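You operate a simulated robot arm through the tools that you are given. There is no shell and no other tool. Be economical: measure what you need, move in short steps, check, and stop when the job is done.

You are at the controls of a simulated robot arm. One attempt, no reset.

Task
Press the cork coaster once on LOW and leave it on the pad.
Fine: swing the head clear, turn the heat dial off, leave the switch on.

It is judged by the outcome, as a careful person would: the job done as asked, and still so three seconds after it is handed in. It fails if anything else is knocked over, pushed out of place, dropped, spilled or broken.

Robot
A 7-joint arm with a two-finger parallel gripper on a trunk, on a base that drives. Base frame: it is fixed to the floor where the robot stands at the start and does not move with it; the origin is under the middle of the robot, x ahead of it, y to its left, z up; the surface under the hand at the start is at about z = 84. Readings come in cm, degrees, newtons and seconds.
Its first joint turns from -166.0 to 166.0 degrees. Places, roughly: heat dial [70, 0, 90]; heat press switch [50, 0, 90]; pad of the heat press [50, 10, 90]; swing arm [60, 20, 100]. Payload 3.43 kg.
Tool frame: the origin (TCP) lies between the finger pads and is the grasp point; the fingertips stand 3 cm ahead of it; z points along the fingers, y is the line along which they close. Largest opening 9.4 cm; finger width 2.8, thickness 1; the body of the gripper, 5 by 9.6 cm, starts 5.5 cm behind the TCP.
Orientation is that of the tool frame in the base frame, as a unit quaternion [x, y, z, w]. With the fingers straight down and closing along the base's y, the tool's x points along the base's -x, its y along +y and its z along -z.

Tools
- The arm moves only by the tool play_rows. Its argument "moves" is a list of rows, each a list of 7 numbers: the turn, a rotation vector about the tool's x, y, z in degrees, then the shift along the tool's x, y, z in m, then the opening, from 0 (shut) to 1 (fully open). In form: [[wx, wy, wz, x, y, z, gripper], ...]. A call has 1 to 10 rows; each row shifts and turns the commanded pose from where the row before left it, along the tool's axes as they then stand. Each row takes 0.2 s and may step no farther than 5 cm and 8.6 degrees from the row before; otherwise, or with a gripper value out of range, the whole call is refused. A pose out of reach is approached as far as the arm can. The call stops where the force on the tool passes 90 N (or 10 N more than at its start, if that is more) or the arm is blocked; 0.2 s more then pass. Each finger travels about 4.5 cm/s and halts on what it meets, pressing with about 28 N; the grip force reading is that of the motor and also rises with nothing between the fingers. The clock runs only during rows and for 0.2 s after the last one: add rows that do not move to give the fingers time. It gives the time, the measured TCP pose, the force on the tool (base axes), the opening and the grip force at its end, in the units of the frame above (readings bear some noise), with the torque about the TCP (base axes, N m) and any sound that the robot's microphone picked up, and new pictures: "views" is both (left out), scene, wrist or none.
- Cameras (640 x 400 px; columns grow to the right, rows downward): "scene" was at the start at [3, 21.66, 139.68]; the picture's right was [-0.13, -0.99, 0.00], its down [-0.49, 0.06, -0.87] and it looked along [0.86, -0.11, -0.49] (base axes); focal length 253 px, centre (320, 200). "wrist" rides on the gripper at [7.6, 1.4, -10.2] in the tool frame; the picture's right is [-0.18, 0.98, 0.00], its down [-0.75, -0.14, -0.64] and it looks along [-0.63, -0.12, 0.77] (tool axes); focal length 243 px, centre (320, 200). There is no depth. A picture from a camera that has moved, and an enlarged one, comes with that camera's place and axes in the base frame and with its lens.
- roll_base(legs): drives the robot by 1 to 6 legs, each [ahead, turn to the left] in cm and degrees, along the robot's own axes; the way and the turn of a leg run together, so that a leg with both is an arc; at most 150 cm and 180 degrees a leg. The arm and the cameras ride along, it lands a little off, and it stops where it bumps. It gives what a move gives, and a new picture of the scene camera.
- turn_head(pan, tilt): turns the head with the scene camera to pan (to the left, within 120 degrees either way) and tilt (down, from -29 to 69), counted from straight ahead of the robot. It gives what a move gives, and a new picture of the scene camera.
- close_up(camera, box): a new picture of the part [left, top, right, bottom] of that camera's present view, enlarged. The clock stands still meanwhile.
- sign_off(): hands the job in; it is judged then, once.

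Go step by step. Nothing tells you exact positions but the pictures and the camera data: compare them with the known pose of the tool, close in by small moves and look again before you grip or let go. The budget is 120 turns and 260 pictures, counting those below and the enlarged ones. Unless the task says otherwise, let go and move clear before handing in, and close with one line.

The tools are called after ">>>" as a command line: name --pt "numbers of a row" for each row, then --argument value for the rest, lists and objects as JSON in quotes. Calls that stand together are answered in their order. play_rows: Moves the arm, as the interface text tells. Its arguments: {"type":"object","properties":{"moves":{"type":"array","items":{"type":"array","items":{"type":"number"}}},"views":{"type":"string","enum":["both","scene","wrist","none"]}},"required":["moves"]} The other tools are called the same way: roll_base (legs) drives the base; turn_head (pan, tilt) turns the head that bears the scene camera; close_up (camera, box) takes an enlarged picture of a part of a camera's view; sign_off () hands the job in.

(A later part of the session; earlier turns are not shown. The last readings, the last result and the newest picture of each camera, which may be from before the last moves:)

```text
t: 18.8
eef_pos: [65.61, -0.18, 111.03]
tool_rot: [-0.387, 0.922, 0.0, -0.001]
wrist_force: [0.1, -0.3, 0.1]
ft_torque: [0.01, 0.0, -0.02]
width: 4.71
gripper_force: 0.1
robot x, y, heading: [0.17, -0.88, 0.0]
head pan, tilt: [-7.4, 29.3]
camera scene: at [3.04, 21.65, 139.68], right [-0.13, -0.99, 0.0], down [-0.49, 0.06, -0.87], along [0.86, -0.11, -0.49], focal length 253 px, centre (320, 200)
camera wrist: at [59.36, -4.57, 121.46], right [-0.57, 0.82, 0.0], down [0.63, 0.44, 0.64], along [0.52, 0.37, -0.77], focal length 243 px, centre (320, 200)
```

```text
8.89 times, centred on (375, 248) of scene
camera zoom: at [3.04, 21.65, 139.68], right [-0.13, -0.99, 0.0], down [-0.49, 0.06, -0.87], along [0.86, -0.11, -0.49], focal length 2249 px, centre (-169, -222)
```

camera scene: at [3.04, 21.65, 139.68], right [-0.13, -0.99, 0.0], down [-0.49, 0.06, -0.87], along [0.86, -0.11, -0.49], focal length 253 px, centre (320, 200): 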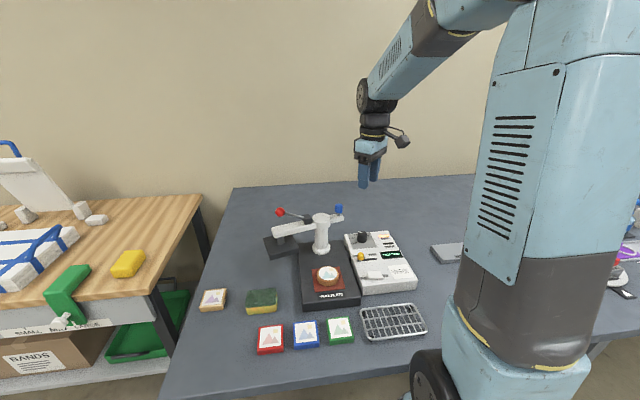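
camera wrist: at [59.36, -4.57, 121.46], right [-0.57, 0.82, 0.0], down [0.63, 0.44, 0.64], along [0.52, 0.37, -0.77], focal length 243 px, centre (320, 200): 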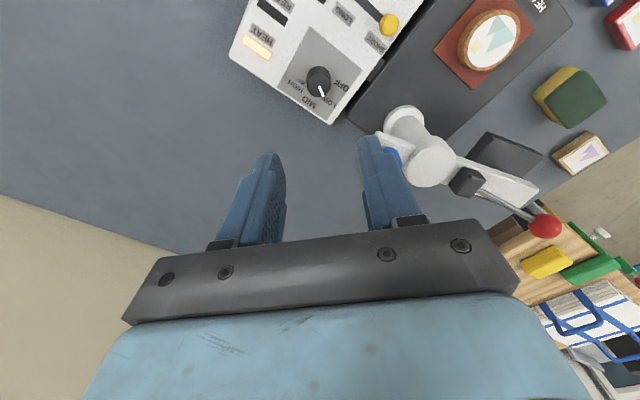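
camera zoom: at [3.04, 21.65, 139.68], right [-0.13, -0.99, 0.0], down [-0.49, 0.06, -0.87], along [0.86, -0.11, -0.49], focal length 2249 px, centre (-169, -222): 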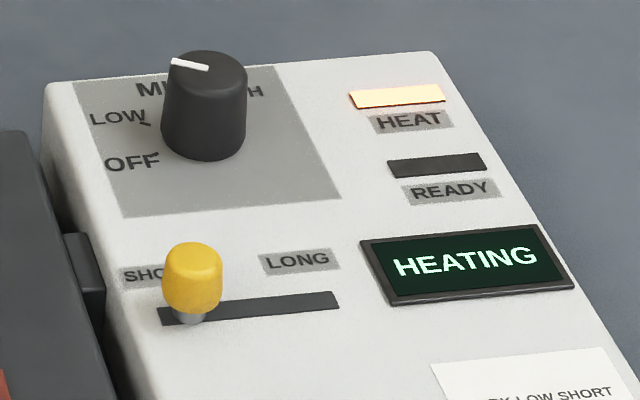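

The pointer is at LOW, the time is SHORT and the unit is heating. While it warms up I'll place the hand above the blue swing handle.

>>> play_rows --pt "0 0 0 -0.0285 0.0295 0 0.5" --pt "0 0 0 -0.0285 0.0295 0 0.5" --pt "0 0 7 0 0 0 0.5" --pt "0 0 7 0 0 0 0.5" --pt "0 0 6 0 0 0 0.5" --pt "0 0 0 0 0 0 0.5"

>>> close_up --camera "wrist" --box '[220, 60, 420, 200]'

>>> close_up --camera "scene" --box '[290, 170, 410, 260]'

```text
t: 20.2
eef_pos: [65.46, 8.11, 111.02]
tool_rot: [-0.221, 0.975, 0.0, 0.0]
wrist_force: [-0.4, 0.0, -0.2]
ft_torque: [0.0, -0.01, 0.0]
width: 4.68
gripper_force: 0.0
robot x, y, heading: [0.05, -0.91, 0.2]
head pan, tilt: [-7.4, 29.3]
camera scene: at [3.01, 21.65, 139.68], right [-0.13, -0.99, 0.0], down [-0.49, 0.06, -0.87], along [0.86, -0.11, -0.49], focal length 253 px, centre (320, 200)
camera wrist: at [58.02, 6.07, 121.32], right [-0.26, 0.97, 0.0], down [0.74, 0.2, 0.64], along [0.62, 0.17, -0.77], focal length 243 px, centre (320, 200)
```

scene: 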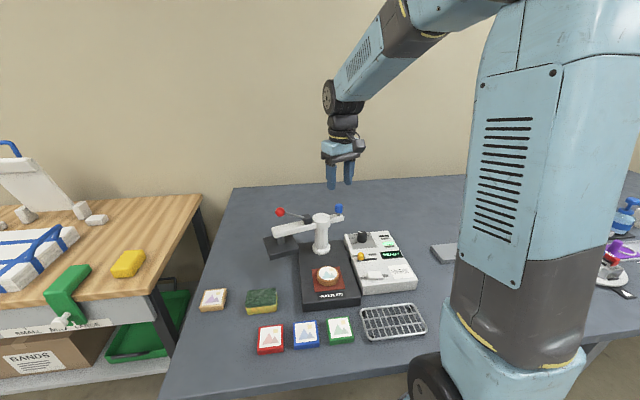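
wrist: 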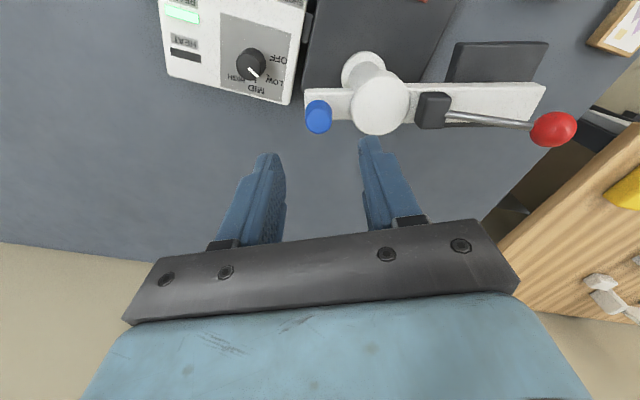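

```text
2.86 times, centred on (320, 130) of wrist
camera zoom: at [58.02, 6.07, 121.32], right [-0.26, 0.97, 0.0], down [0.74, 0.2, 0.64], along [0.62, 0.17, -0.77], focal length 693 px, centre (320, 400)
```

zoom: 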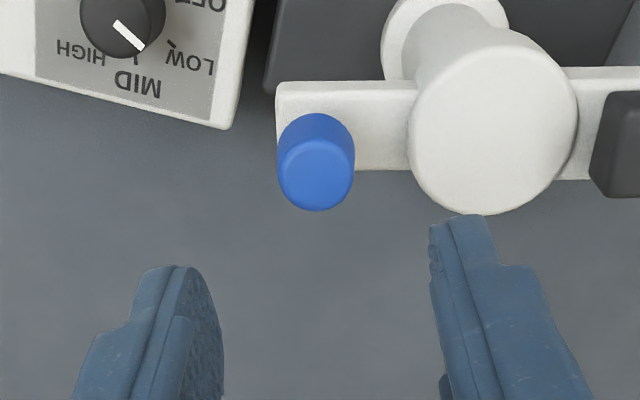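

```text
4.44 times, centred on (350, 215) of scene
camera zoom: at [3.01, 21.65, 139.68], right [-0.13, -0.99, 0.0], down [-0.49, 0.06, -0.87], along [0.86, -0.11, -0.49], focal length 1124 px, centre (187, 133)
```

zoom: 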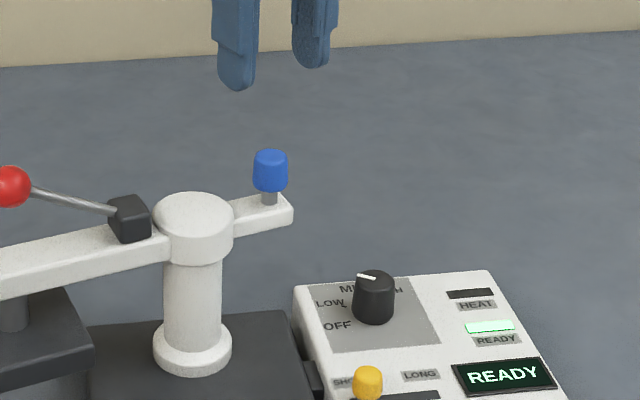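

READY is already lit. I'll turn the hand so the fingers straddle the blue knob along its swing direction.

>>> play_rows --pt "0 0 8.2 0 0 0 0.45" --pt "0 0 8.2 0 0 0 0.45" --pt "0 0 8.2 0 0 0 0.45" --pt "0 0 8.2 0 0 0 0.45" --pt "0 0 8.2 0 0 0 0.45" --pt "0 0 8.2 0 0 0 0.45" --pt "0 0 8.2 0 0 0 0.45" --pt "0 0 8.2 0 0 0 0.45" --pt "0 0 8.2 0 0 0 0.45" --pt "0 0 8.2 0 0 0 0.45" --views "none"

>>> play_rows --pt "0 0 8.2 0 0 0 0.45" --pt "0 0 8.2 0 0 0 0.45" --pt "0 0 0 0 0 0.04 0.45" --pt "0 0 0 0 0 0 0.45"

>>> close_up --camera "wrist" --box '[220, 60, 420, 200]'

>>> close_up --camera "scene" --box '[290, 170, 410, 260]'

```text
t: 22.4
eef_pos: [65.54, 8.04, 111.14]
tool_rot: [0.473, 0.881, -0.001, 0.001]
wrist_force: [-0.6, -1.0, 0.3]
ft_torque: [-0.02, 0.0, -0.01]
width: 4.24
gripper_force: 0.0
robot x, y, heading: [-0.07, -0.74, -0.0]
head pan, tilt: [-7.4, 29.3]
```

```text
t: 23.4
eef_pos: [65.29, 7.97, 107.07]
tool_rot: [0.594, 0.805, 0.0, 0.0]
wrist_force: [0.7, 0.0, -0.6]
ft_torque: [-0.02, -0.01, 0.03]
width: 4.22
gripper_force: 0.0
robot x, y, heading: [0.04, -0.55, 0.2]
head pan, tilt: [-7.4, 29.3]
camera scene: at [3.01, 21.65, 139.68], right [-0.13, -0.99, 0.0], down [-0.49, 0.06, -0.87], along [0.86, -0.11, -0.49], focal length 253 px, centre (320, 200)
camera wrist: at [64.51, 15.65, 117.33], right [0.99, 0.11, 0.0], down [0.09, -0.76, 0.64], along [0.07, -0.64, -0.77], focal length 243 px, centre (320, 200)
```

scene: 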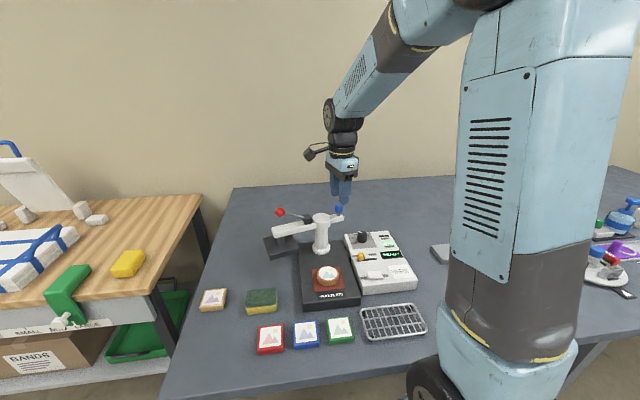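
wrist: 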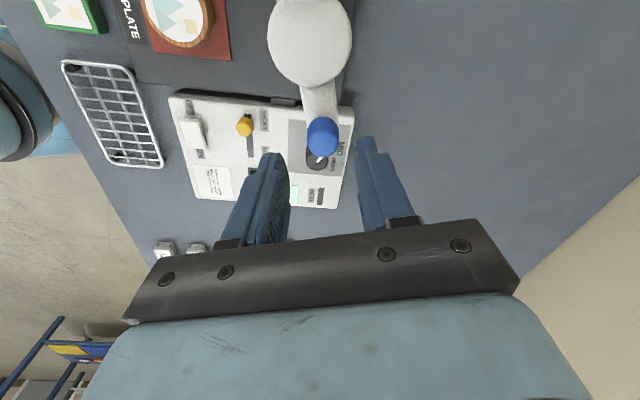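

```text
2.86 times, centred on (320, 130) of wrist
camera zoom: at [64.51, 15.65, 117.33], right [0.99, 0.11, 0.0], down [0.09, -0.76, 0.64], along [0.07, -0.64, -0.77], focal length 693 px, centre (320, 400)
```

zoom: 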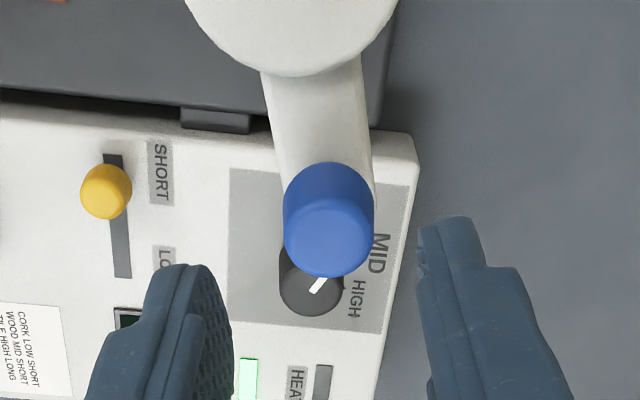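

```text
4.44 times, centred on (350, 215) of scene
camera zoom: at [3.01, 21.65, 139.68], right [-0.13, -0.99, 0.0], down [-0.49, 0.06, -0.87], along [0.86, -0.11, -0.49], focal length 1124 px, centre (187, 133)
```

zoom: 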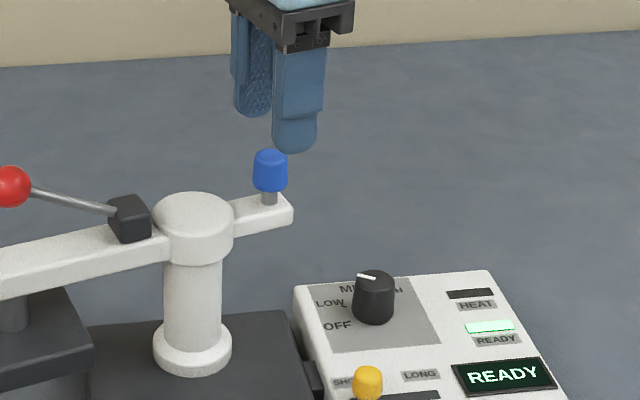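

The knob is centred between the fingers. I'll lower around it and close gently.

>>> play_rows --pt "0 0 0 0.001 0.002 0.03 0.45" --pt "0 0 0 0 0 0.019 0.45" --pt "0 0 0 0 0 0 0.2" --pt "0 0 0 0 0 0 0.2" --pt "0 0 0 0 0 0 0.2"

>>> close_up --camera "scene" --box '[290, 170, 410, 260]'

```text
t: 24.6
eef_pos: [65.54, 8.12, 102.11]
tool_rot: [0.594, 0.805, 0.0, -0.001]
wrist_force: [-2.3, -1.0, -0.1]
ft_torque: [-0.07, 0.0, -0.01]
width: 2.38
gripper_force: 44.8
robot x, y, heading: [0.25, -0.77, -0.0]
head pan, tilt: [-7.4, 29.3]
camera scene: at [3.0, 21.65, 139.68], right [-0.13, -0.99, 0.0], down [-0.49, 0.06, -0.87], along [0.86, -0.11, -0.49], focal length 253 px, centre (320, 200)
camera wrist: at [64.7, 15.87, 112.43], right [0.99, 0.12, 0.0], down [0.09, -0.76, 0.64], along [0.07, -0.64, -0.77], focal length 243 px, centre (320, 200)
```

scene: 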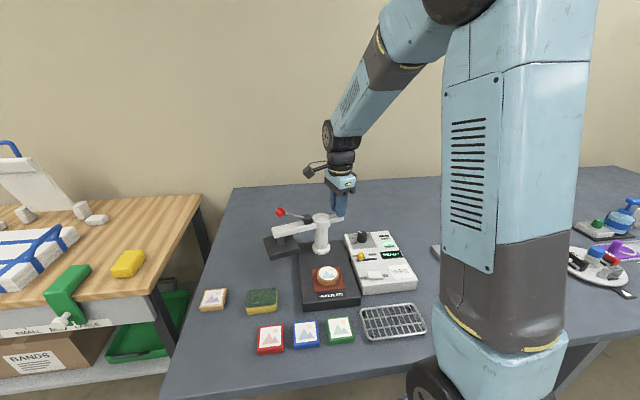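
wrist: 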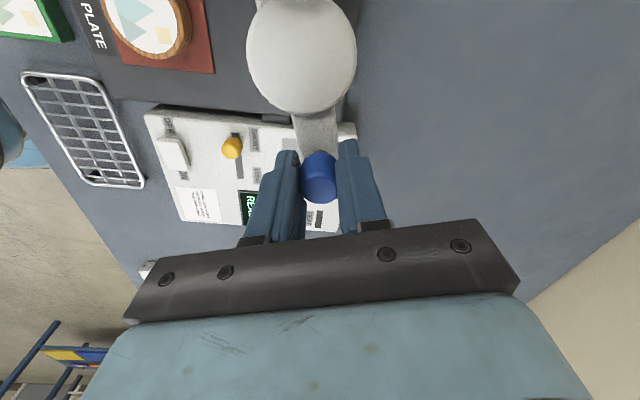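

```text
4.44 times, centred on (350, 215) of scene
camera zoom: at [3.0, 21.65, 139.68], right [-0.13, -0.99, 0.0], down [-0.49, 0.06, -0.87], along [0.86, -0.11, -0.49], focal length 1124 px, centre (187, 133)
```

zoom: 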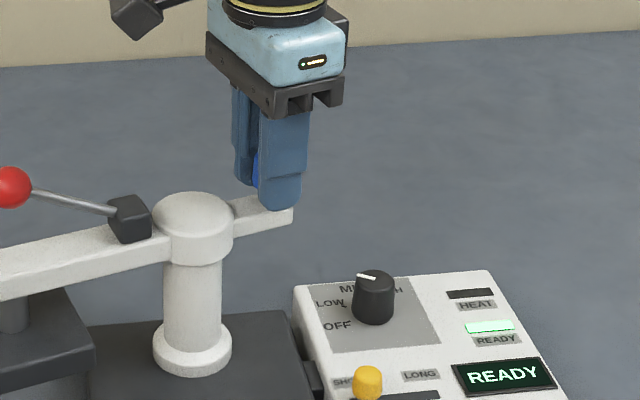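

The knob is gripped. I'll swing it along the arc in small parts while watching the force.

>>> play_rows --pt "0 0 -8 0 0.0074 0 0.2" --pt "0 0 -8 0 0.0074 0 0.2" --pt "0 0 -8 0 0.0074 0 0.2" --pt "0 0 0 0 0 0 0.2"

```text
t: 25.6
eef_pos: [67.53, 9.17, 102.13]
tool_rot: [0.412, 0.911, 0.001, 0.001]
wrist_force: [2.9, 5.9, 10.2]
ft_torque: [0.1, -0.23, -0.34]
width: 2.34
gripper_force: 44.7
robot x, y, heading: [0.25, -0.95, -0.4]
head pan, tilt: [-7.4, 29.3]
camera scene: at [2.99, 21.68, 139.68], right [-0.13, -0.99, 0.0], down [-0.49, 0.06, -0.87], along [0.86, -0.11, -0.49], focal length 253 px, centre (320, 200)
camera wrist: at [63.56, 15.83, 112.42], right [0.86, 0.51, 0.0], down [0.39, -0.66, 0.64], along [0.33, -0.55, -0.77], focal length 243 px, centre (320, 200)
```

scene: 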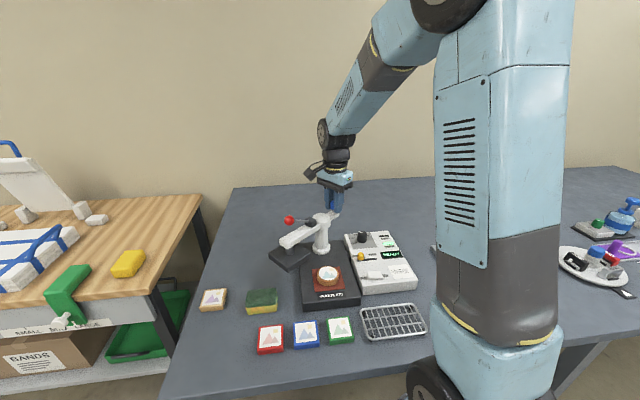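
wrist: 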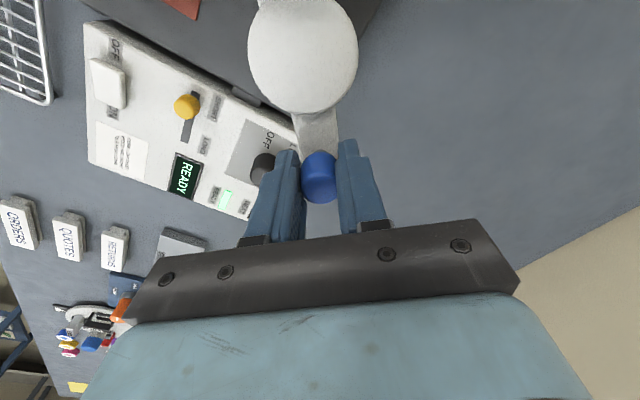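

The arm swings freely with low force. I continue by about 40 degrees.

>>> play_rows --pt "0 0 -8 0 0.0074 0 0.2" --pt "0 0 -8 0 0.0074 0 0.2" --pt "0 0 -8 0 0.0074 0 0.2" --pt "0 0 -8 0 0.0074 0 0.2" --pt "0 0 -6 0 0.0055 0 0.2" --pt "0 0 0 0 0 0 0.2"

>>> close_up --camera "scene" --box '[270, 190, 390, 310]'

```text
t: 27.0
eef_pos: [69.48, 12.13, 102.18]
tool_rot: [0.094, 0.996, -0.001, -0.001]
wrist_force: [-26.0, 5.7, -5.5]
ft_torque: [0.03, 0.14, 0.14]
width: 2.36
gripper_force: 44.9
robot x, y, heading: [0.03, -1.12, 0.1]
head pan, tilt: [-7.4, 29.3]
camera scene: at [2.89, 21.68, 139.68], right [-0.13, -0.99, 0.0], down [-0.48, 0.06, -0.87], along [0.87, -0.11, -0.49], focal length 253 px, centre (320, 200)
camera wrist: at [62.2, 14.79, 112.43], right [0.36, 0.93, 0.0], down [0.72, -0.28, 0.64], along [0.6, -0.23, -0.77], focal length 243 px, centre (320, 200)
```

scene: 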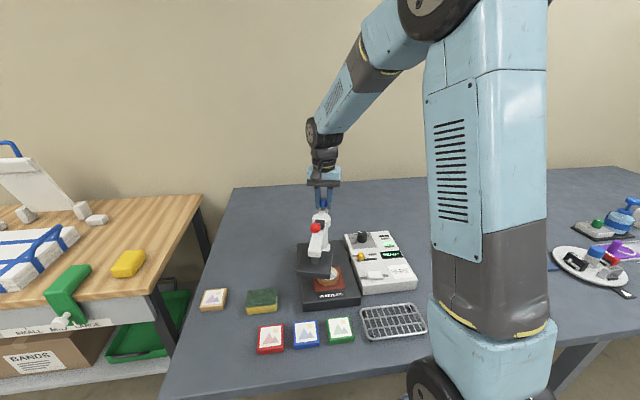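
wrist: 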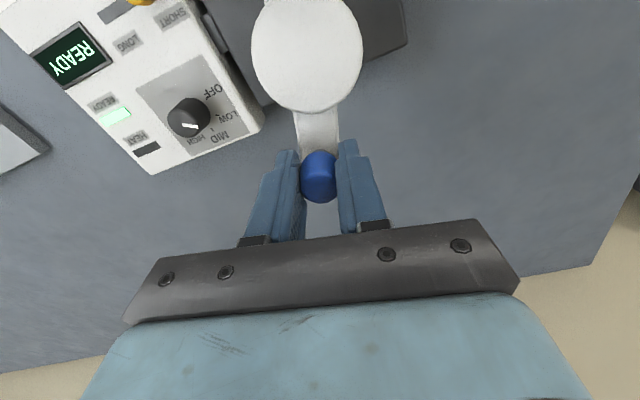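

```text
3.33 times, centred on (330, 250) of scene
camera zoom: at [2.89, 21.68, 139.68], right [-0.13, -0.99, 0.0], down [-0.48, 0.06, -0.87], along [0.87, -0.11, -0.49], focal length 843 px, centre (287, 33)
```

zoom: 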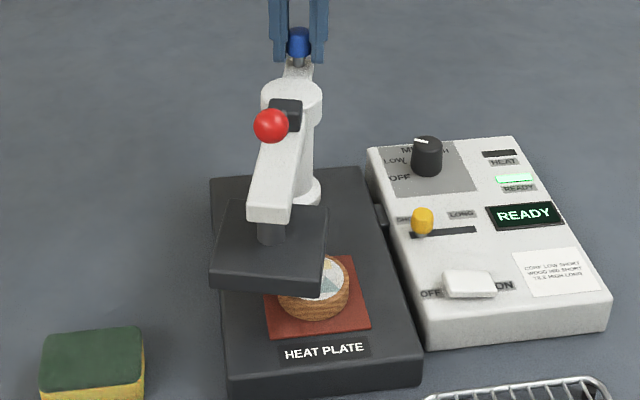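

The head is nearly over the pad; about 16 degrees more is needed. I'll ease slightly toward the column to relieve the radial pull.

>>> play_rows --pt "0 0 -6 0.001 0.0055 0 0.2" --pt "0 0 -6 0.001 0.0055 0 0.2" --pt "0 0 -4 0 0.0035 0 0.2" --pt "0 0 0 0 0 0 0.2"

>>> close_up --camera "scene" --box '[270, 190, 390, 310]'

```text
t: 28.0
eef_pos: [69.68, 13.43, 102.11]
tool_rot: [-0.047, 0.999, 0.0, 0.0]
wrist_force: [-13.3, -4.8, -13.2]
ft_torque: [-0.07, 0.34, 0.29]
width: 2.32
gripper_force: 44.8
robot x, y, heading: [0.44, -0.48, -0.0]
head pan, tilt: [-7.4, 29.3]
camera scene: at [3.01, 21.64, 139.68], right [-0.13, -0.99, 0.0], down [-0.49, 0.06, -0.87], along [0.86, -0.11, -0.49], focal length 253 px, centre (320, 200)
camera wrist: at [61.9, 14.11, 112.42], right [0.09, 1.0, 0.0], down [0.76, -0.07, 0.64], along [0.64, -0.06, -0.77], focal length 243 px, centre (320, 200)
```

scene: 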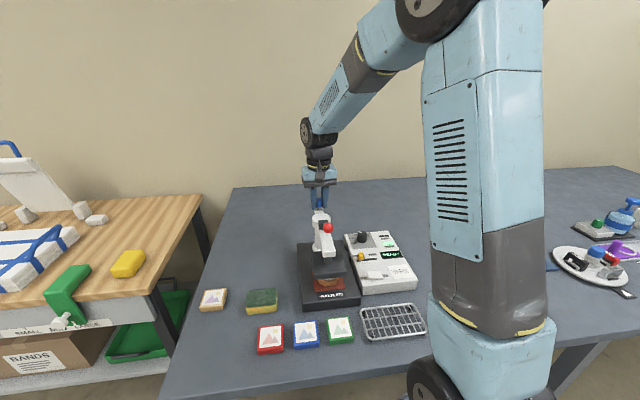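
wrist: 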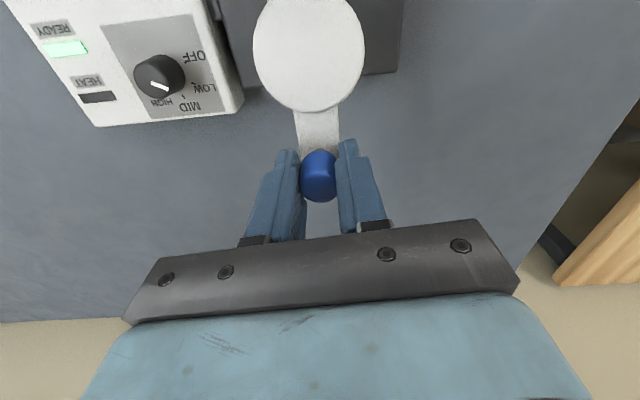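

```text
3.33 times, centred on (330, 250) of scene
camera zoom: at [3.01, 21.64, 139.68], right [-0.13, -0.99, 0.0], down [-0.49, 0.06, -0.87], along [0.86, -0.11, -0.49], focal length 843 px, centre (287, 33)
```

zoom: 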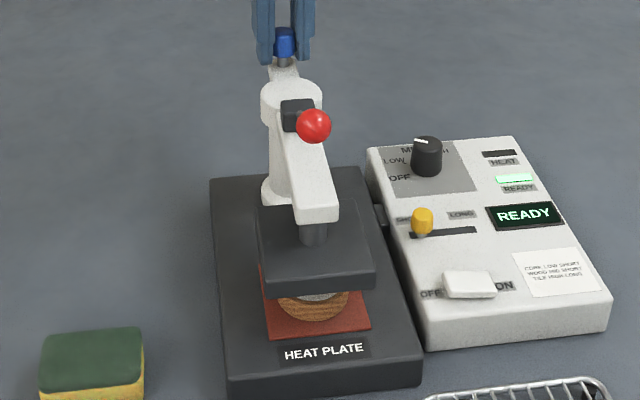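

The head now sits over the coaster. I'll release the knob, rise, and look at the lever.

>>> play_rows --pt "0 0 0 0 0 0 0.45" --pt "0 0 0 0 0 0 0.45" --pt "0 0 0 0 0 -0.04 0.45" --pt "0 0 0 0 0 -0.04 0.45" --pt "0 0 0 0.04 0 -0.03 0.3" --pt "0 0 0 0.045 0 -0.02 0.1" --pt "0 0 0 0.045 0 0 0" --pt "0 0 0 0.045 0 0 0" --pt "0 0 0 0.03 0 0 0"

>>> close_up --camera "scene" --box '[270, 190, 390, 310]'

>>> close_up --camera "wrist" --box '[220, 0, 460, 160]'

```text
t: 30.0
eef_pos: [49.3, 11.36, 115.11]
tool_rot: [-0.045, 0.999, 0.0, -0.001]
wrist_force: [0.1, -0.3, 0.0]
ft_torque: [0.0, 0.06, 0.01]
width: 0.0
gripper_force: 27.6
robot x, y, heading: [-0.01, -0.71, -0.0]
head pan, tilt: [-7.4, 29.3]
camera scene: at [3.05, 21.66, 139.68], right [-0.13, -0.99, 0.0], down [-0.49, 0.06, -0.87], along [0.86, -0.11, -0.49], focal length 253 px, centre (320, 200)
camera wrist: at [41.6, 12.07, 125.44], right [0.09, 1.0, 0.0], down [0.76, -0.07, 0.64], along [0.64, -0.06, -0.77], focal length 243 px, centre (320, 200)
```

scene: 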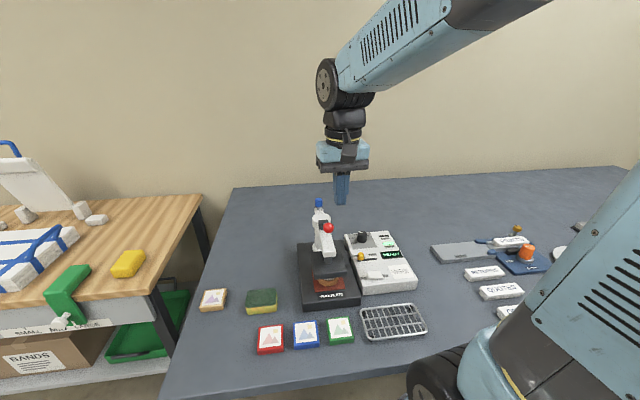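
wrist: 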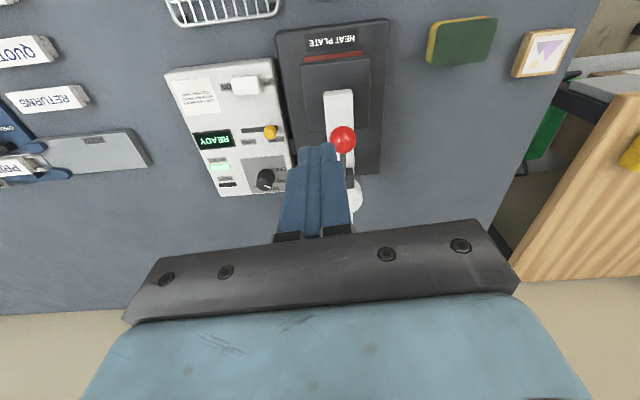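

```text
3.33 times, centred on (330, 250) of scene
camera zoom: at [3.05, 21.66, 139.68], right [-0.13, -0.99, 0.0], down [-0.49, 0.06, -0.87], along [0.86, -0.11, -0.49], focal length 843 px, centre (287, 33)
```

zoom: 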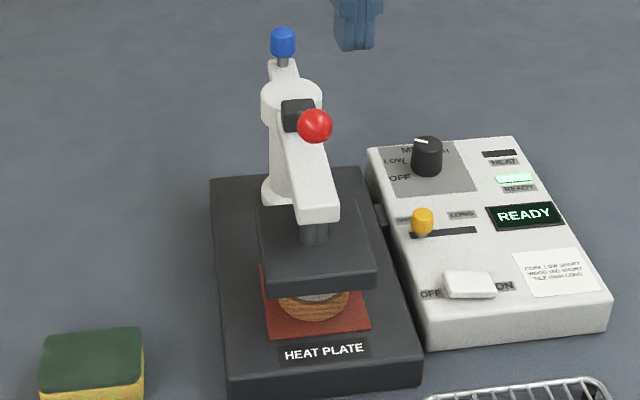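

```text
2.50 times, centred on (340, 80) of wrist
camera zoom: at [41.6, 12.07, 125.44], right [0.09, 1.0, 0.0], down [0.76, -0.07, 0.64], along [0.64, -0.06, -0.77], focal length 606 px, centre (270, 500)
```

zoom: 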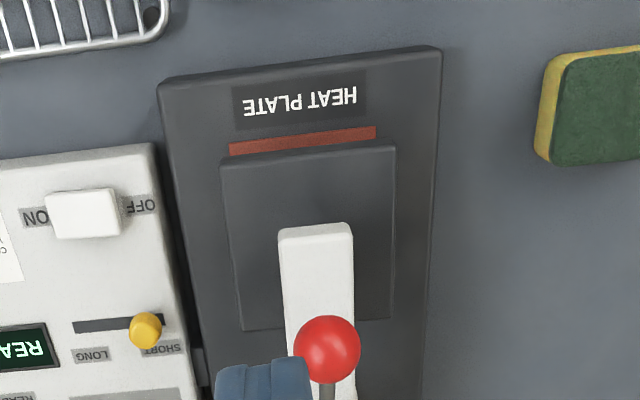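

The head is square with the pad and the ball of the lever is at about (52, 13.3, 104). I'll place open fingers above it and check.

>>> play_rows --pt "0 0 0 -0.0286 0.0169 0 0.5" --pt "0 0 0 0 0 0 0.5" --pt "0 0 0 0 0 0.025 0.5" --pt "0 0 0 0 0 0 0.5"

>>> close_up --camera "wrist" --box '[220, 60, 420, 200]'

>>> close_up --camera "scene" --box '[270, 180, 390, 270]'

```text
t: 31.0
eef_pos: [52.01, 13.49, 112.64]
tool_rot: [-0.045, 0.999, 0.0, 0.0]
wrist_force: [0.8, 1.0, -1.3]
ft_torque: [0.0, -0.02, -0.02]
width: 4.69
gripper_force: 0.0
robot x, y, heading: [0.2, -0.71, 0.0]
head pan, tilt: [-7.4, 29.3]
camera scene: at [2.99, 21.65, 139.68], right [-0.13, -0.99, 0.0], down [-0.49, 0.06, -0.87], along [0.86, -0.11, -0.49], focal length 253 px, centre (320, 200)
camera wrist: at [44.25, 14.25, 122.85], right [0.09, 1.0, 0.0], down [0.76, -0.07, 0.64], along [0.64, -0.06, -0.77], focal length 243 px, centre (320, 200)
```

scene: 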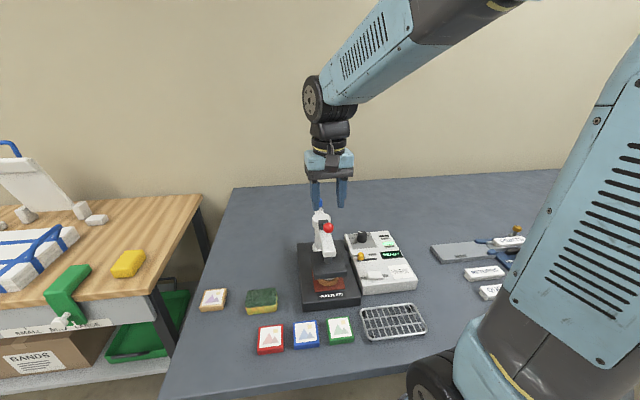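
wrist: 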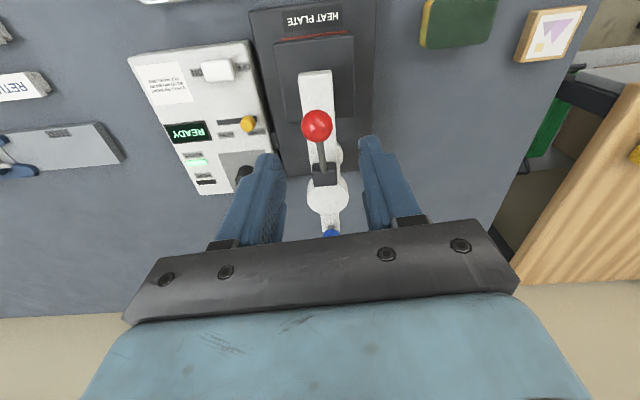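

```text
2.86 times, centred on (320, 130) of wrist
camera zoom: at [44.25, 14.25, 122.85], right [0.09, 1.0, 0.0], down [0.76, -0.07, 0.64], along [0.64, -0.06, -0.77], focal length 693 px, centre (320, 400)
```

zoom: 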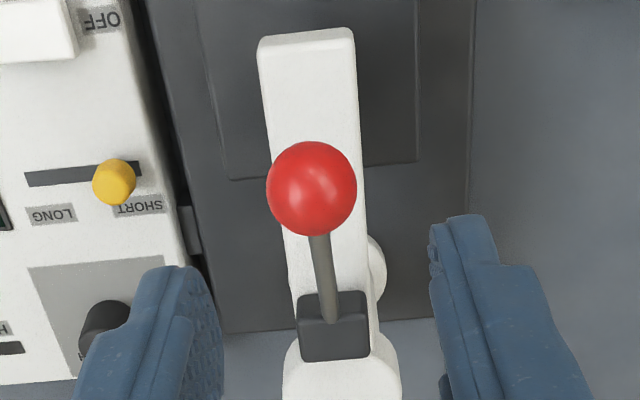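

```text
4.44 times, centred on (330, 225) of scene
camera zoom: at [2.99, 21.65, 139.68], right [-0.13, -0.99, 0.0], down [-0.49, 0.06, -0.87], along [0.86, -0.11, -0.49], focal length 1124 px, centre (276, 89)
```

zoom: 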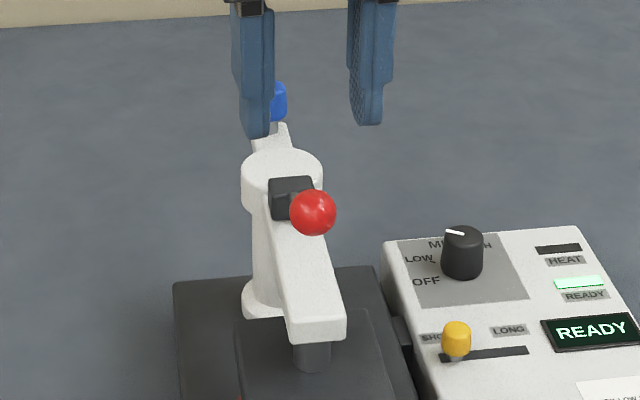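

The fingers are centred on the ball. I'll descend to its level and close on it.

>>> play_rows --pt "0 0 0 -0.001 -0.002 0.035 0.5" --pt "0 0 0 0 0 0.034 0.5" --pt "0 0 0 0 0 0 0.2" --pt "0 0 0 0 0 0 0.2" --pt "0 0 0 0 0 0 0.2"

>>> close_up --camera "scene" --box '[270, 180, 390, 270]'

```text
t: 32.2
eef_pos: [51.81, 13.48, 105.78]
tool_rot: [-0.045, 0.999, -0.001, 0.0]
wrist_force: [-0.3, -0.5, -1.6]
ft_torque: [0.0, 0.08, 0.04]
width: 2.46
gripper_force: 43.1
robot x, y, heading: [-0.11, -0.58, -0.1]
head pan, tilt: [-7.4, 29.3]
camera scene: at [3.0, 21.65, 139.68], right [-0.13, -0.99, 0.0], down [-0.49, 0.06, -0.87], along [0.86, -0.11, -0.49], focal length 253 px, centre (320, 200)
camera wrist: at [44.18, 14.11, 116.09], right [0.09, 1.0, 0.0], down [0.76, -0.07, 0.64], along [0.64, -0.06, -0.77], focal length 243 px, centre (320, 200)
```

scene: 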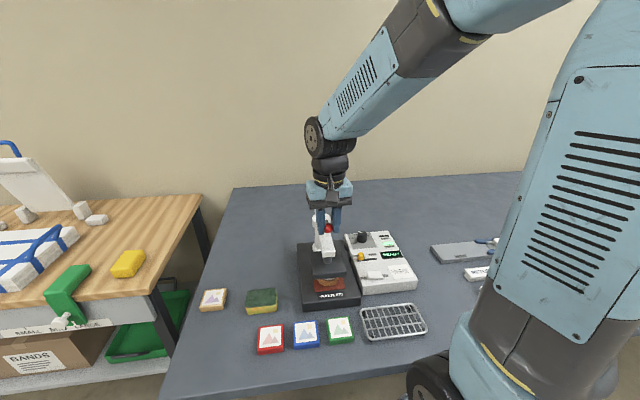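
wrist: 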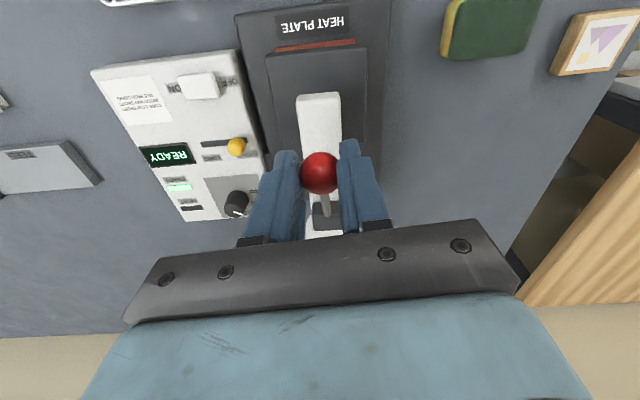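

```text
4.44 times, centred on (330, 225) of scene
camera zoom: at [3.0, 21.65, 139.68], right [-0.13, -0.99, 0.0], down [-0.49, 0.06, -0.87], along [0.86, -0.11, -0.49], focal length 1124 px, centre (276, 89)
```

zoom: 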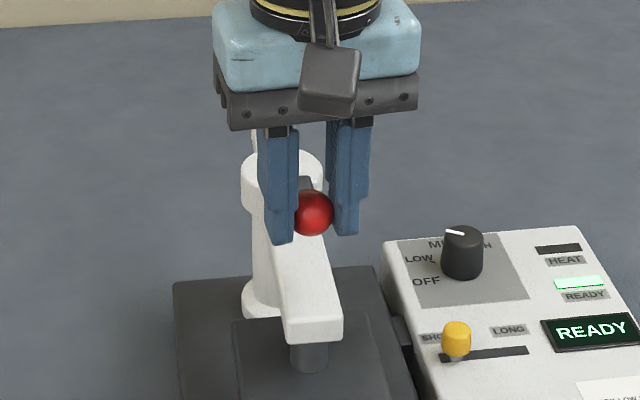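

The ball is held. Now I'll press it down in 1 cm steps, watching force and display.

>>> play_rows --pt "0 0 0 0 0 0.01 0.2" --pt "0 0 0 0 0 0.01 0.2" --pt "0 0 0 0 0 0.01 0.2" --pt "0 0 0 0 0 0 0.2"

>>> close_up --camera "scene" --box '[270, 180, 430, 310]'

```text
t: 33.2
eef_pos: [51.83, 13.5, 102.97]
tool_rot: [-0.045, 0.999, 0.001, 0.0]
wrist_force: [-12.8, -1.7, 15.3]
ft_torque: [0.04, -0.58, -0.01]
width: 2.47
gripper_force: 45.5
robot x, y, heading: [0.07, -0.59, -0.1]
head pan, tilt: [-7.4, 29.3]
camera scene: at [2.87, 21.64, 139.69], right [-0.13, -0.99, 0.0], down [-0.48, 0.06, -0.87], along [0.87, -0.11, -0.49], focal length 253 px, centre (320, 200)
camera wrist: at [44.05, 14.22, 113.16], right [0.09, 1.0, 0.0], down [0.76, -0.07, 0.64], along [0.64, -0.06, -0.77], focal length 243 px, centre (320, 200)
```

scene: 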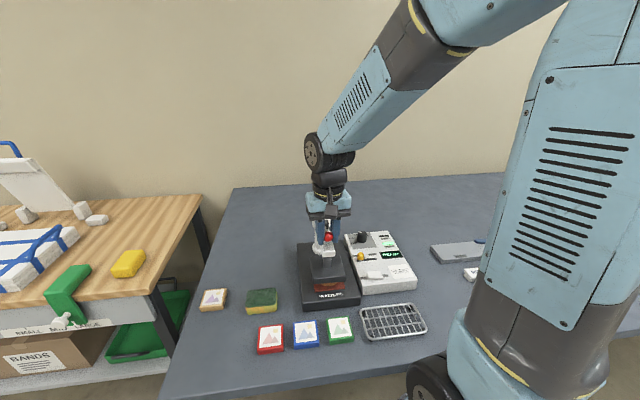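
wrist: 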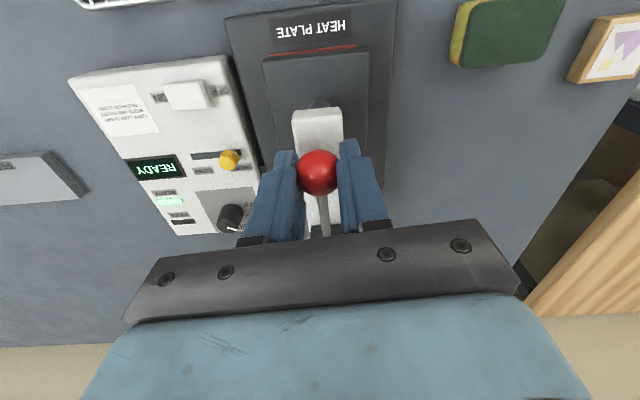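

```text
3.08 times, centred on (350, 245) of scene
camera zoom: at [2.87, 21.64, 139.69], right [-0.13, -0.99, 0.0], down [-0.48, 0.06, -0.87], along [0.87, -0.11, -0.49], focal length 778 px, centre (228, 62)
```

zoom: 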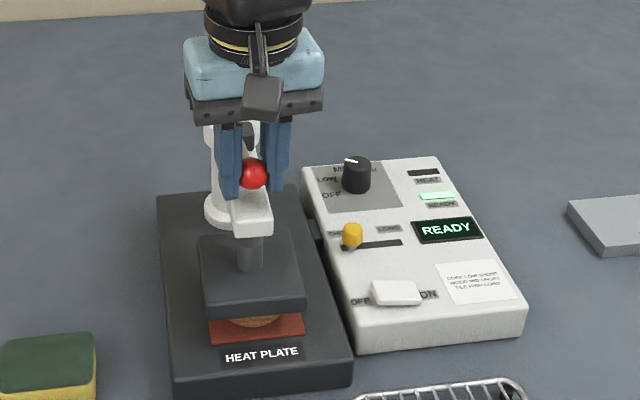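

The head is moving down with the lever. I'll continue.

>>> play_rows --pt "0 0 0 0.002 0 0.007 0.2" --pt "0 0 0 0.001 0 0.007 0.2" --pt "0 0 0 0 0 0 0.2"

>>> close_up --camera "scene" --box '[270, 180, 430, 310]'

```text
t: 34.2
eef_pos: [51.66, 13.46, 101.8]
tool_rot: [-0.046, 0.999, -0.001, 0.002]
wrist_force: [-14.2, -3.0, 15.7]
ft_torque: [-0.29, 0.8, -0.15]
width: 2.47
gripper_force: 45.5
robot x, y, heading: [-0.26, -0.67, 0.2]
head pan, tilt: [-7.4, 29.3]
stopped in row 3: the force on the tool passed its limit at 93 N (the readings are from after the stop); the commanded pose is now the measured one
camera scene: at [2.87, 21.63, 139.69], right [-0.13, -0.99, 0.0], down [-0.48, 0.06, -0.87], along [0.87, -0.11, -0.49], focal length 253 px, centre (320, 200)
camera wrist: at [43.88, 14.18, 112.04], right [0.09, 1.0, 0.0], down [0.76, -0.07, 0.65], along [0.64, -0.06, -0.76], focal length 243 px, centre (320, 200)
```

scene: 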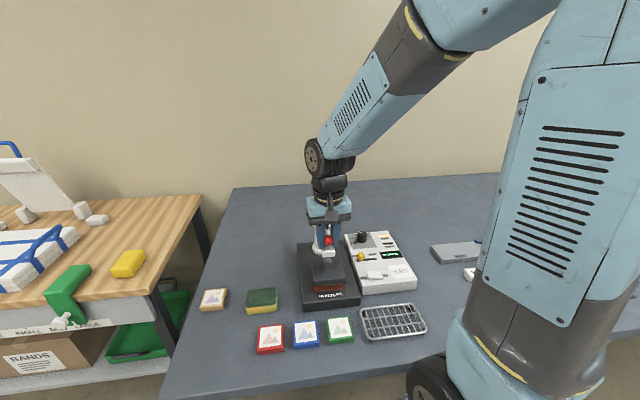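
wrist: 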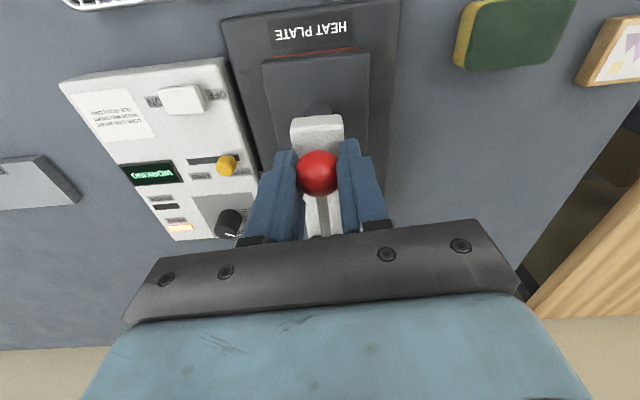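

```text
3.08 times, centred on (350, 245) of scene
camera zoom: at [2.87, 21.63, 139.69], right [-0.13, -0.99, 0.0], down [-0.48, 0.06, -0.87], along [0.87, -0.11, -0.49], focal length 778 px, centre (228, 62)
```

zoom: 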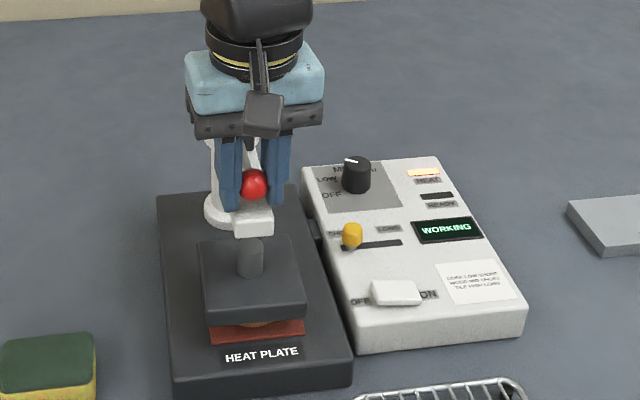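

The display says WORKING. I'll hold still and wait for the end signal, in short waits.

>>> play_rows --pt "0 0 0 0 0 0 0.2" --pt "0 0 0 0 0 0 0.2" --pt "0 0 0 0 0 0 0.2" --pt "0 0 0 0 0 0 0.2" --pt "0 0 0 0 0 0 0.2" --views "none"

>>> close_up --camera "scene" --box '[340, 225, 410, 270]'

```text
t: 35.4
eef_pos: [51.67, 13.51, 101.76]
tool_rot: [-0.045, 0.999, 0.0, 0.003]
wrist_force: [-25.1, -3.0, 18.0]
ft_torque: [-0.24, 0.73, -0.17]
width: 2.47
gripper_force: 44.6
robot x, y, heading: [-0.27, -0.65, 0.0]
head pan, tilt: [-7.4, 29.3]
```

```text
8.89 times, centred on (375, 248) of scene
camera zoom: at [2.81, 21.63, 139.69], right [-0.13, -0.99, 0.0], down [-0.48, 0.06, -0.87], along [0.87, -0.11, -0.49], focal length 2249 px, centre (-169, -222)
```

zoom: 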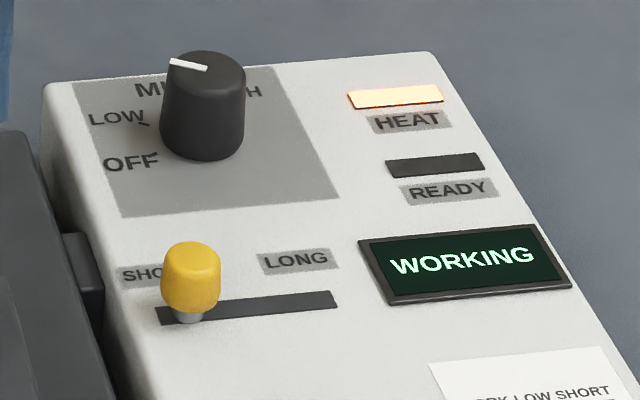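

It is still working, so I keep holding.

>>> play_rows --pt "0 0 0 0 0 0 0.2" --pt "0 0 0 0 0 0 0.2" --pt "0 0 0 0 0 0 0.2" --pt "0 0 0 0 0 0 0.2" --pt "0 0 0 0 0 0 0.2" --views "none"

>>> close_up --camera "scene" --box '[340, 225, 410, 270]'

```text
t: 36.6
eef_pos: [51.56, 13.42, 101.74]
tool_rot: [-0.045, 0.999, 0.001, 0.003]
wrist_force: [-27.7, -2.7, 13.6]
ft_torque: [-0.21, 0.38, -0.08]
width: 2.47
gripper_force: 45.5
robot x, y, heading: [-0.13, -0.1, 0.1]
head pan, tilt: [-7.4, 29.3]
```

```text
8.89 times, centred on (375, 248) of scene
camera zoom: at [2.81, 21.64, 139.69], right [-0.13, -0.99, 0.0], down [-0.48, 0.06, -0.87], along [0.87, -0.11, -0.49], focal length 2249 px, centre (-169, -222)
```

zoom: 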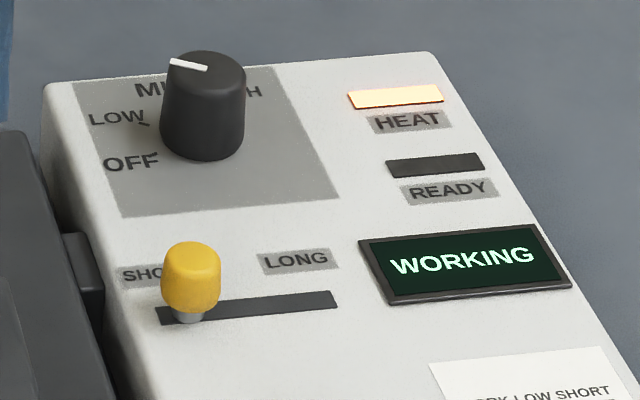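

Still working; I hold on.

>>> play_rows --pt "0 0 0 0 0 0 0.2" --pt "0 0 0 0 0 0 0.2" --pt "0 0 0 0 0 0 0.2" --pt "0 0 0 0 0 0 0.2" --pt "0 0 0 0 0 0 0.2" --views "none"

>>> close_up --camera "scene" --box '[340, 225, 410, 270]'

```text
t: 37.8
eef_pos: [51.69, 13.52, 101.76]
tool_rot: [-0.046, 0.999, 0.001, 0.003]
wrist_force: [-28.7, -1.9, 11.7]
ft_torque: [-0.16, 0.36, -0.07]
width: 2.48
gripper_force: 44.8
robot x, y, heading: [-0.2, -0.68, 0.1]
head pan, tilt: [-7.4, 29.3]
```

```text
8.89 times, centred on (375, 248) of scene
camera zoom: at [2.81, 21.64, 139.69], right [-0.13, -0.99, 0.0], down [-0.48, 0.06, -0.87], along [0.87, -0.11, -0.49], focal length 2249 px, centre (-169, -222)
```

zoom: 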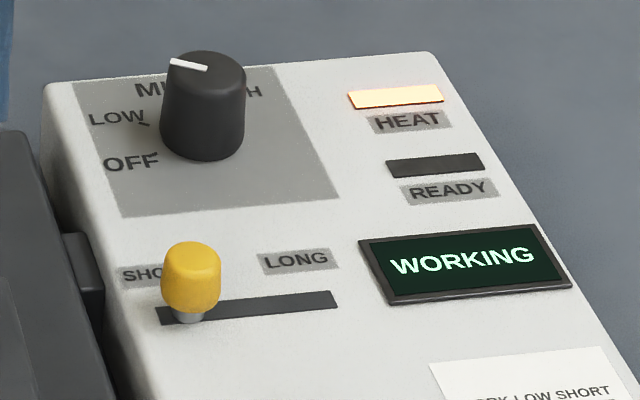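

>>> play_rows --pt "0 0 0 0 0 0 0.2" --pt "0 0 0 0 0 0 0.2" --pt "0 0 0 0 0 0 0.2" --pt "0 0 0 0 0 0 0.2" --pt "0 0 0 0 0 0 0.2" --views "none"

>>> close_up --camera "scene" --box '[340, 225, 410, 270]'

```text
t: 39.0
eef_pos: [51.62, 13.53, 101.78]
tool_rot: [-0.045, 0.999, 0.0, 0.004]
wrist_force: [-27.5, -1.1, 11.3]
ft_torque: [-0.21, 0.3, 0.0]
width: 2.48
gripper_force: 45.2
robot x, y, heading: [-0.2, -0.33, -0.2]
head pan, tilt: [-7.4, 29.3]
```

```text
8.89 times, centred on (375, 248) of scene
camera zoom: at [2.82, 21.64, 139.69], right [-0.13, -0.99, 0.0], down [-0.48, 0.06, -0.87], along [0.87, -0.11, -0.49], focal length 2249 px, centre (-169, -222)
```

zoom: 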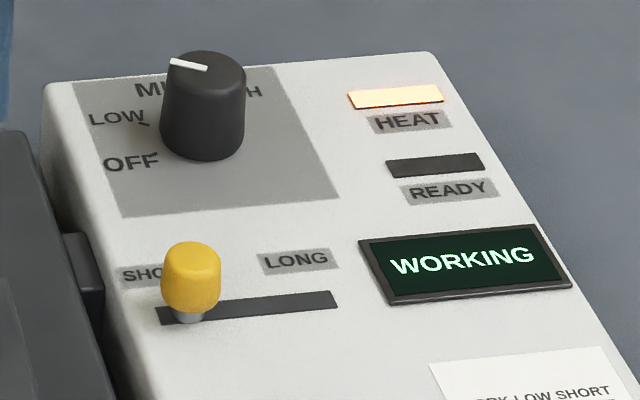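

No signal yet; I continue to hold.

>>> play_rows --pt "0 0 0 0 0 0 0.2" --pt "0 0 0 0 0 0 0.2" --pt "0 0 0 0 0 0 0.2" --pt "0 0 0 0 0 0 0.2" --pt "0 0 0 0 0 0 0.2" --views "none"

>>> close_up --camera "scene" --box '[340, 225, 410, 270]'

```text
t: 40.2
eef_pos: [51.6, 13.48, 101.85]
tool_rot: [-0.046, 0.999, 0.001, 0.005]
wrist_force: [-25.2, -1.2, 11.3]
ft_torque: [-0.08, 0.4, -0.03]
width: 2.48
gripper_force: 44.8
robot x, y, heading: [0.03, -0.58, 0.0]
head pan, tilt: [-7.4, 29.3]
```

```text
8.89 times, centred on (375, 248) of scene
camera zoom: at [2.82, 21.64, 139.69], right [-0.13, -0.99, 0.0], down [-0.48, 0.06, -0.87], along [0.87, -0.11, -0.49], focal length 2249 px, centre (-169, -222)
```

zoom: 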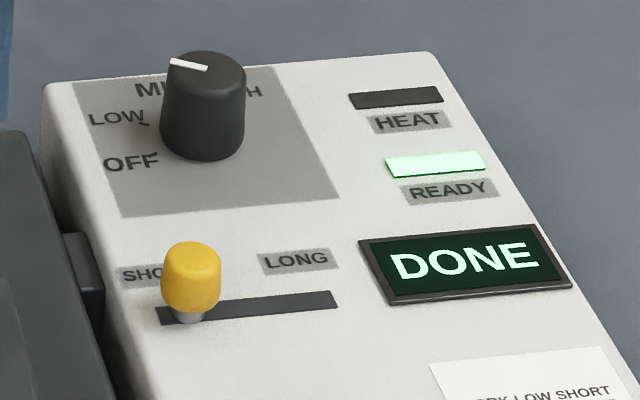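

DONE is shown. I'll raise the lever right away to its first height.

>>> play_rows --pt "0 0 0 -0.001 0 -0.012 0.2" --pt "0 0 0 -0.001 0 -0.014 0.2" --pt "0 0 0 -0.001 0 -0.014 0.2" --pt "0 0 0 0 0 0 0.2"

>>> close_up --camera "scene" --box '[270, 180, 430, 310]'

```text
t: 41.2
eef_pos: [52.32, 13.44, 105.69]
tool_rot: [-0.044, 0.999, 0.001, 0.003]
wrist_force: [15.0, -1.6, -30.6]
ft_torque: [-0.02, -0.28, -0.03]
width: 2.45
gripper_force: 45.3
robot x, y, heading: [0.5, -0.49, 0.2]
head pan, tilt: [-7.4, 29.3]
camera scene: at [3.19, 21.67, 139.67], right [-0.13, -0.99, 0.0], down [-0.49, 0.06, -0.87], along [0.86, -0.11, -0.49], focal length 253 px, centre (320, 200)
camera wrist: at [44.5, 14.27, 115.95], right [0.1, 1.0, 0.0], down [0.76, -0.07, 0.65], along [0.64, -0.06, -0.76], focal length 243 px, centre (320, 200)
```

scene: 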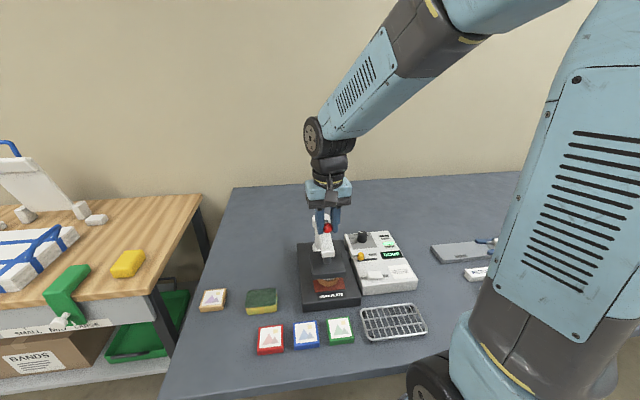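
wrist: 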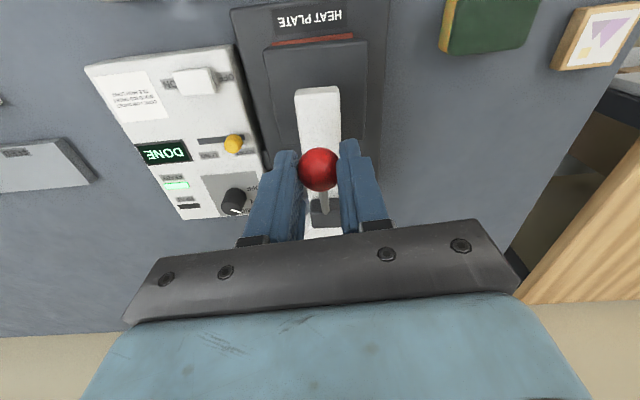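

```text
3.08 times, centred on (350, 245) of scene
camera zoom: at [3.19, 21.67, 139.67], right [-0.13, -0.99, 0.0], down [-0.49, 0.06, -0.87], along [0.86, -0.11, -0.49], focal length 778 px, centre (228, 62)
```

zoom: 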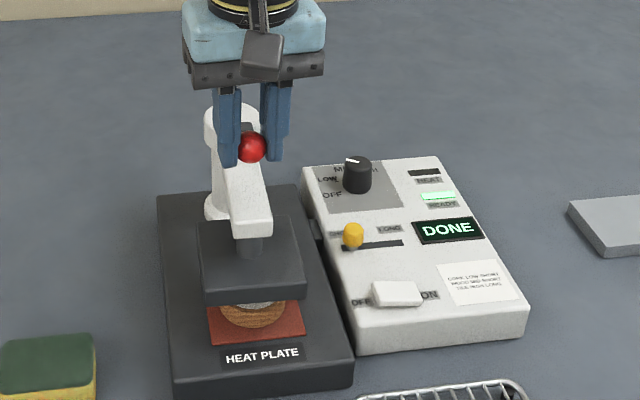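

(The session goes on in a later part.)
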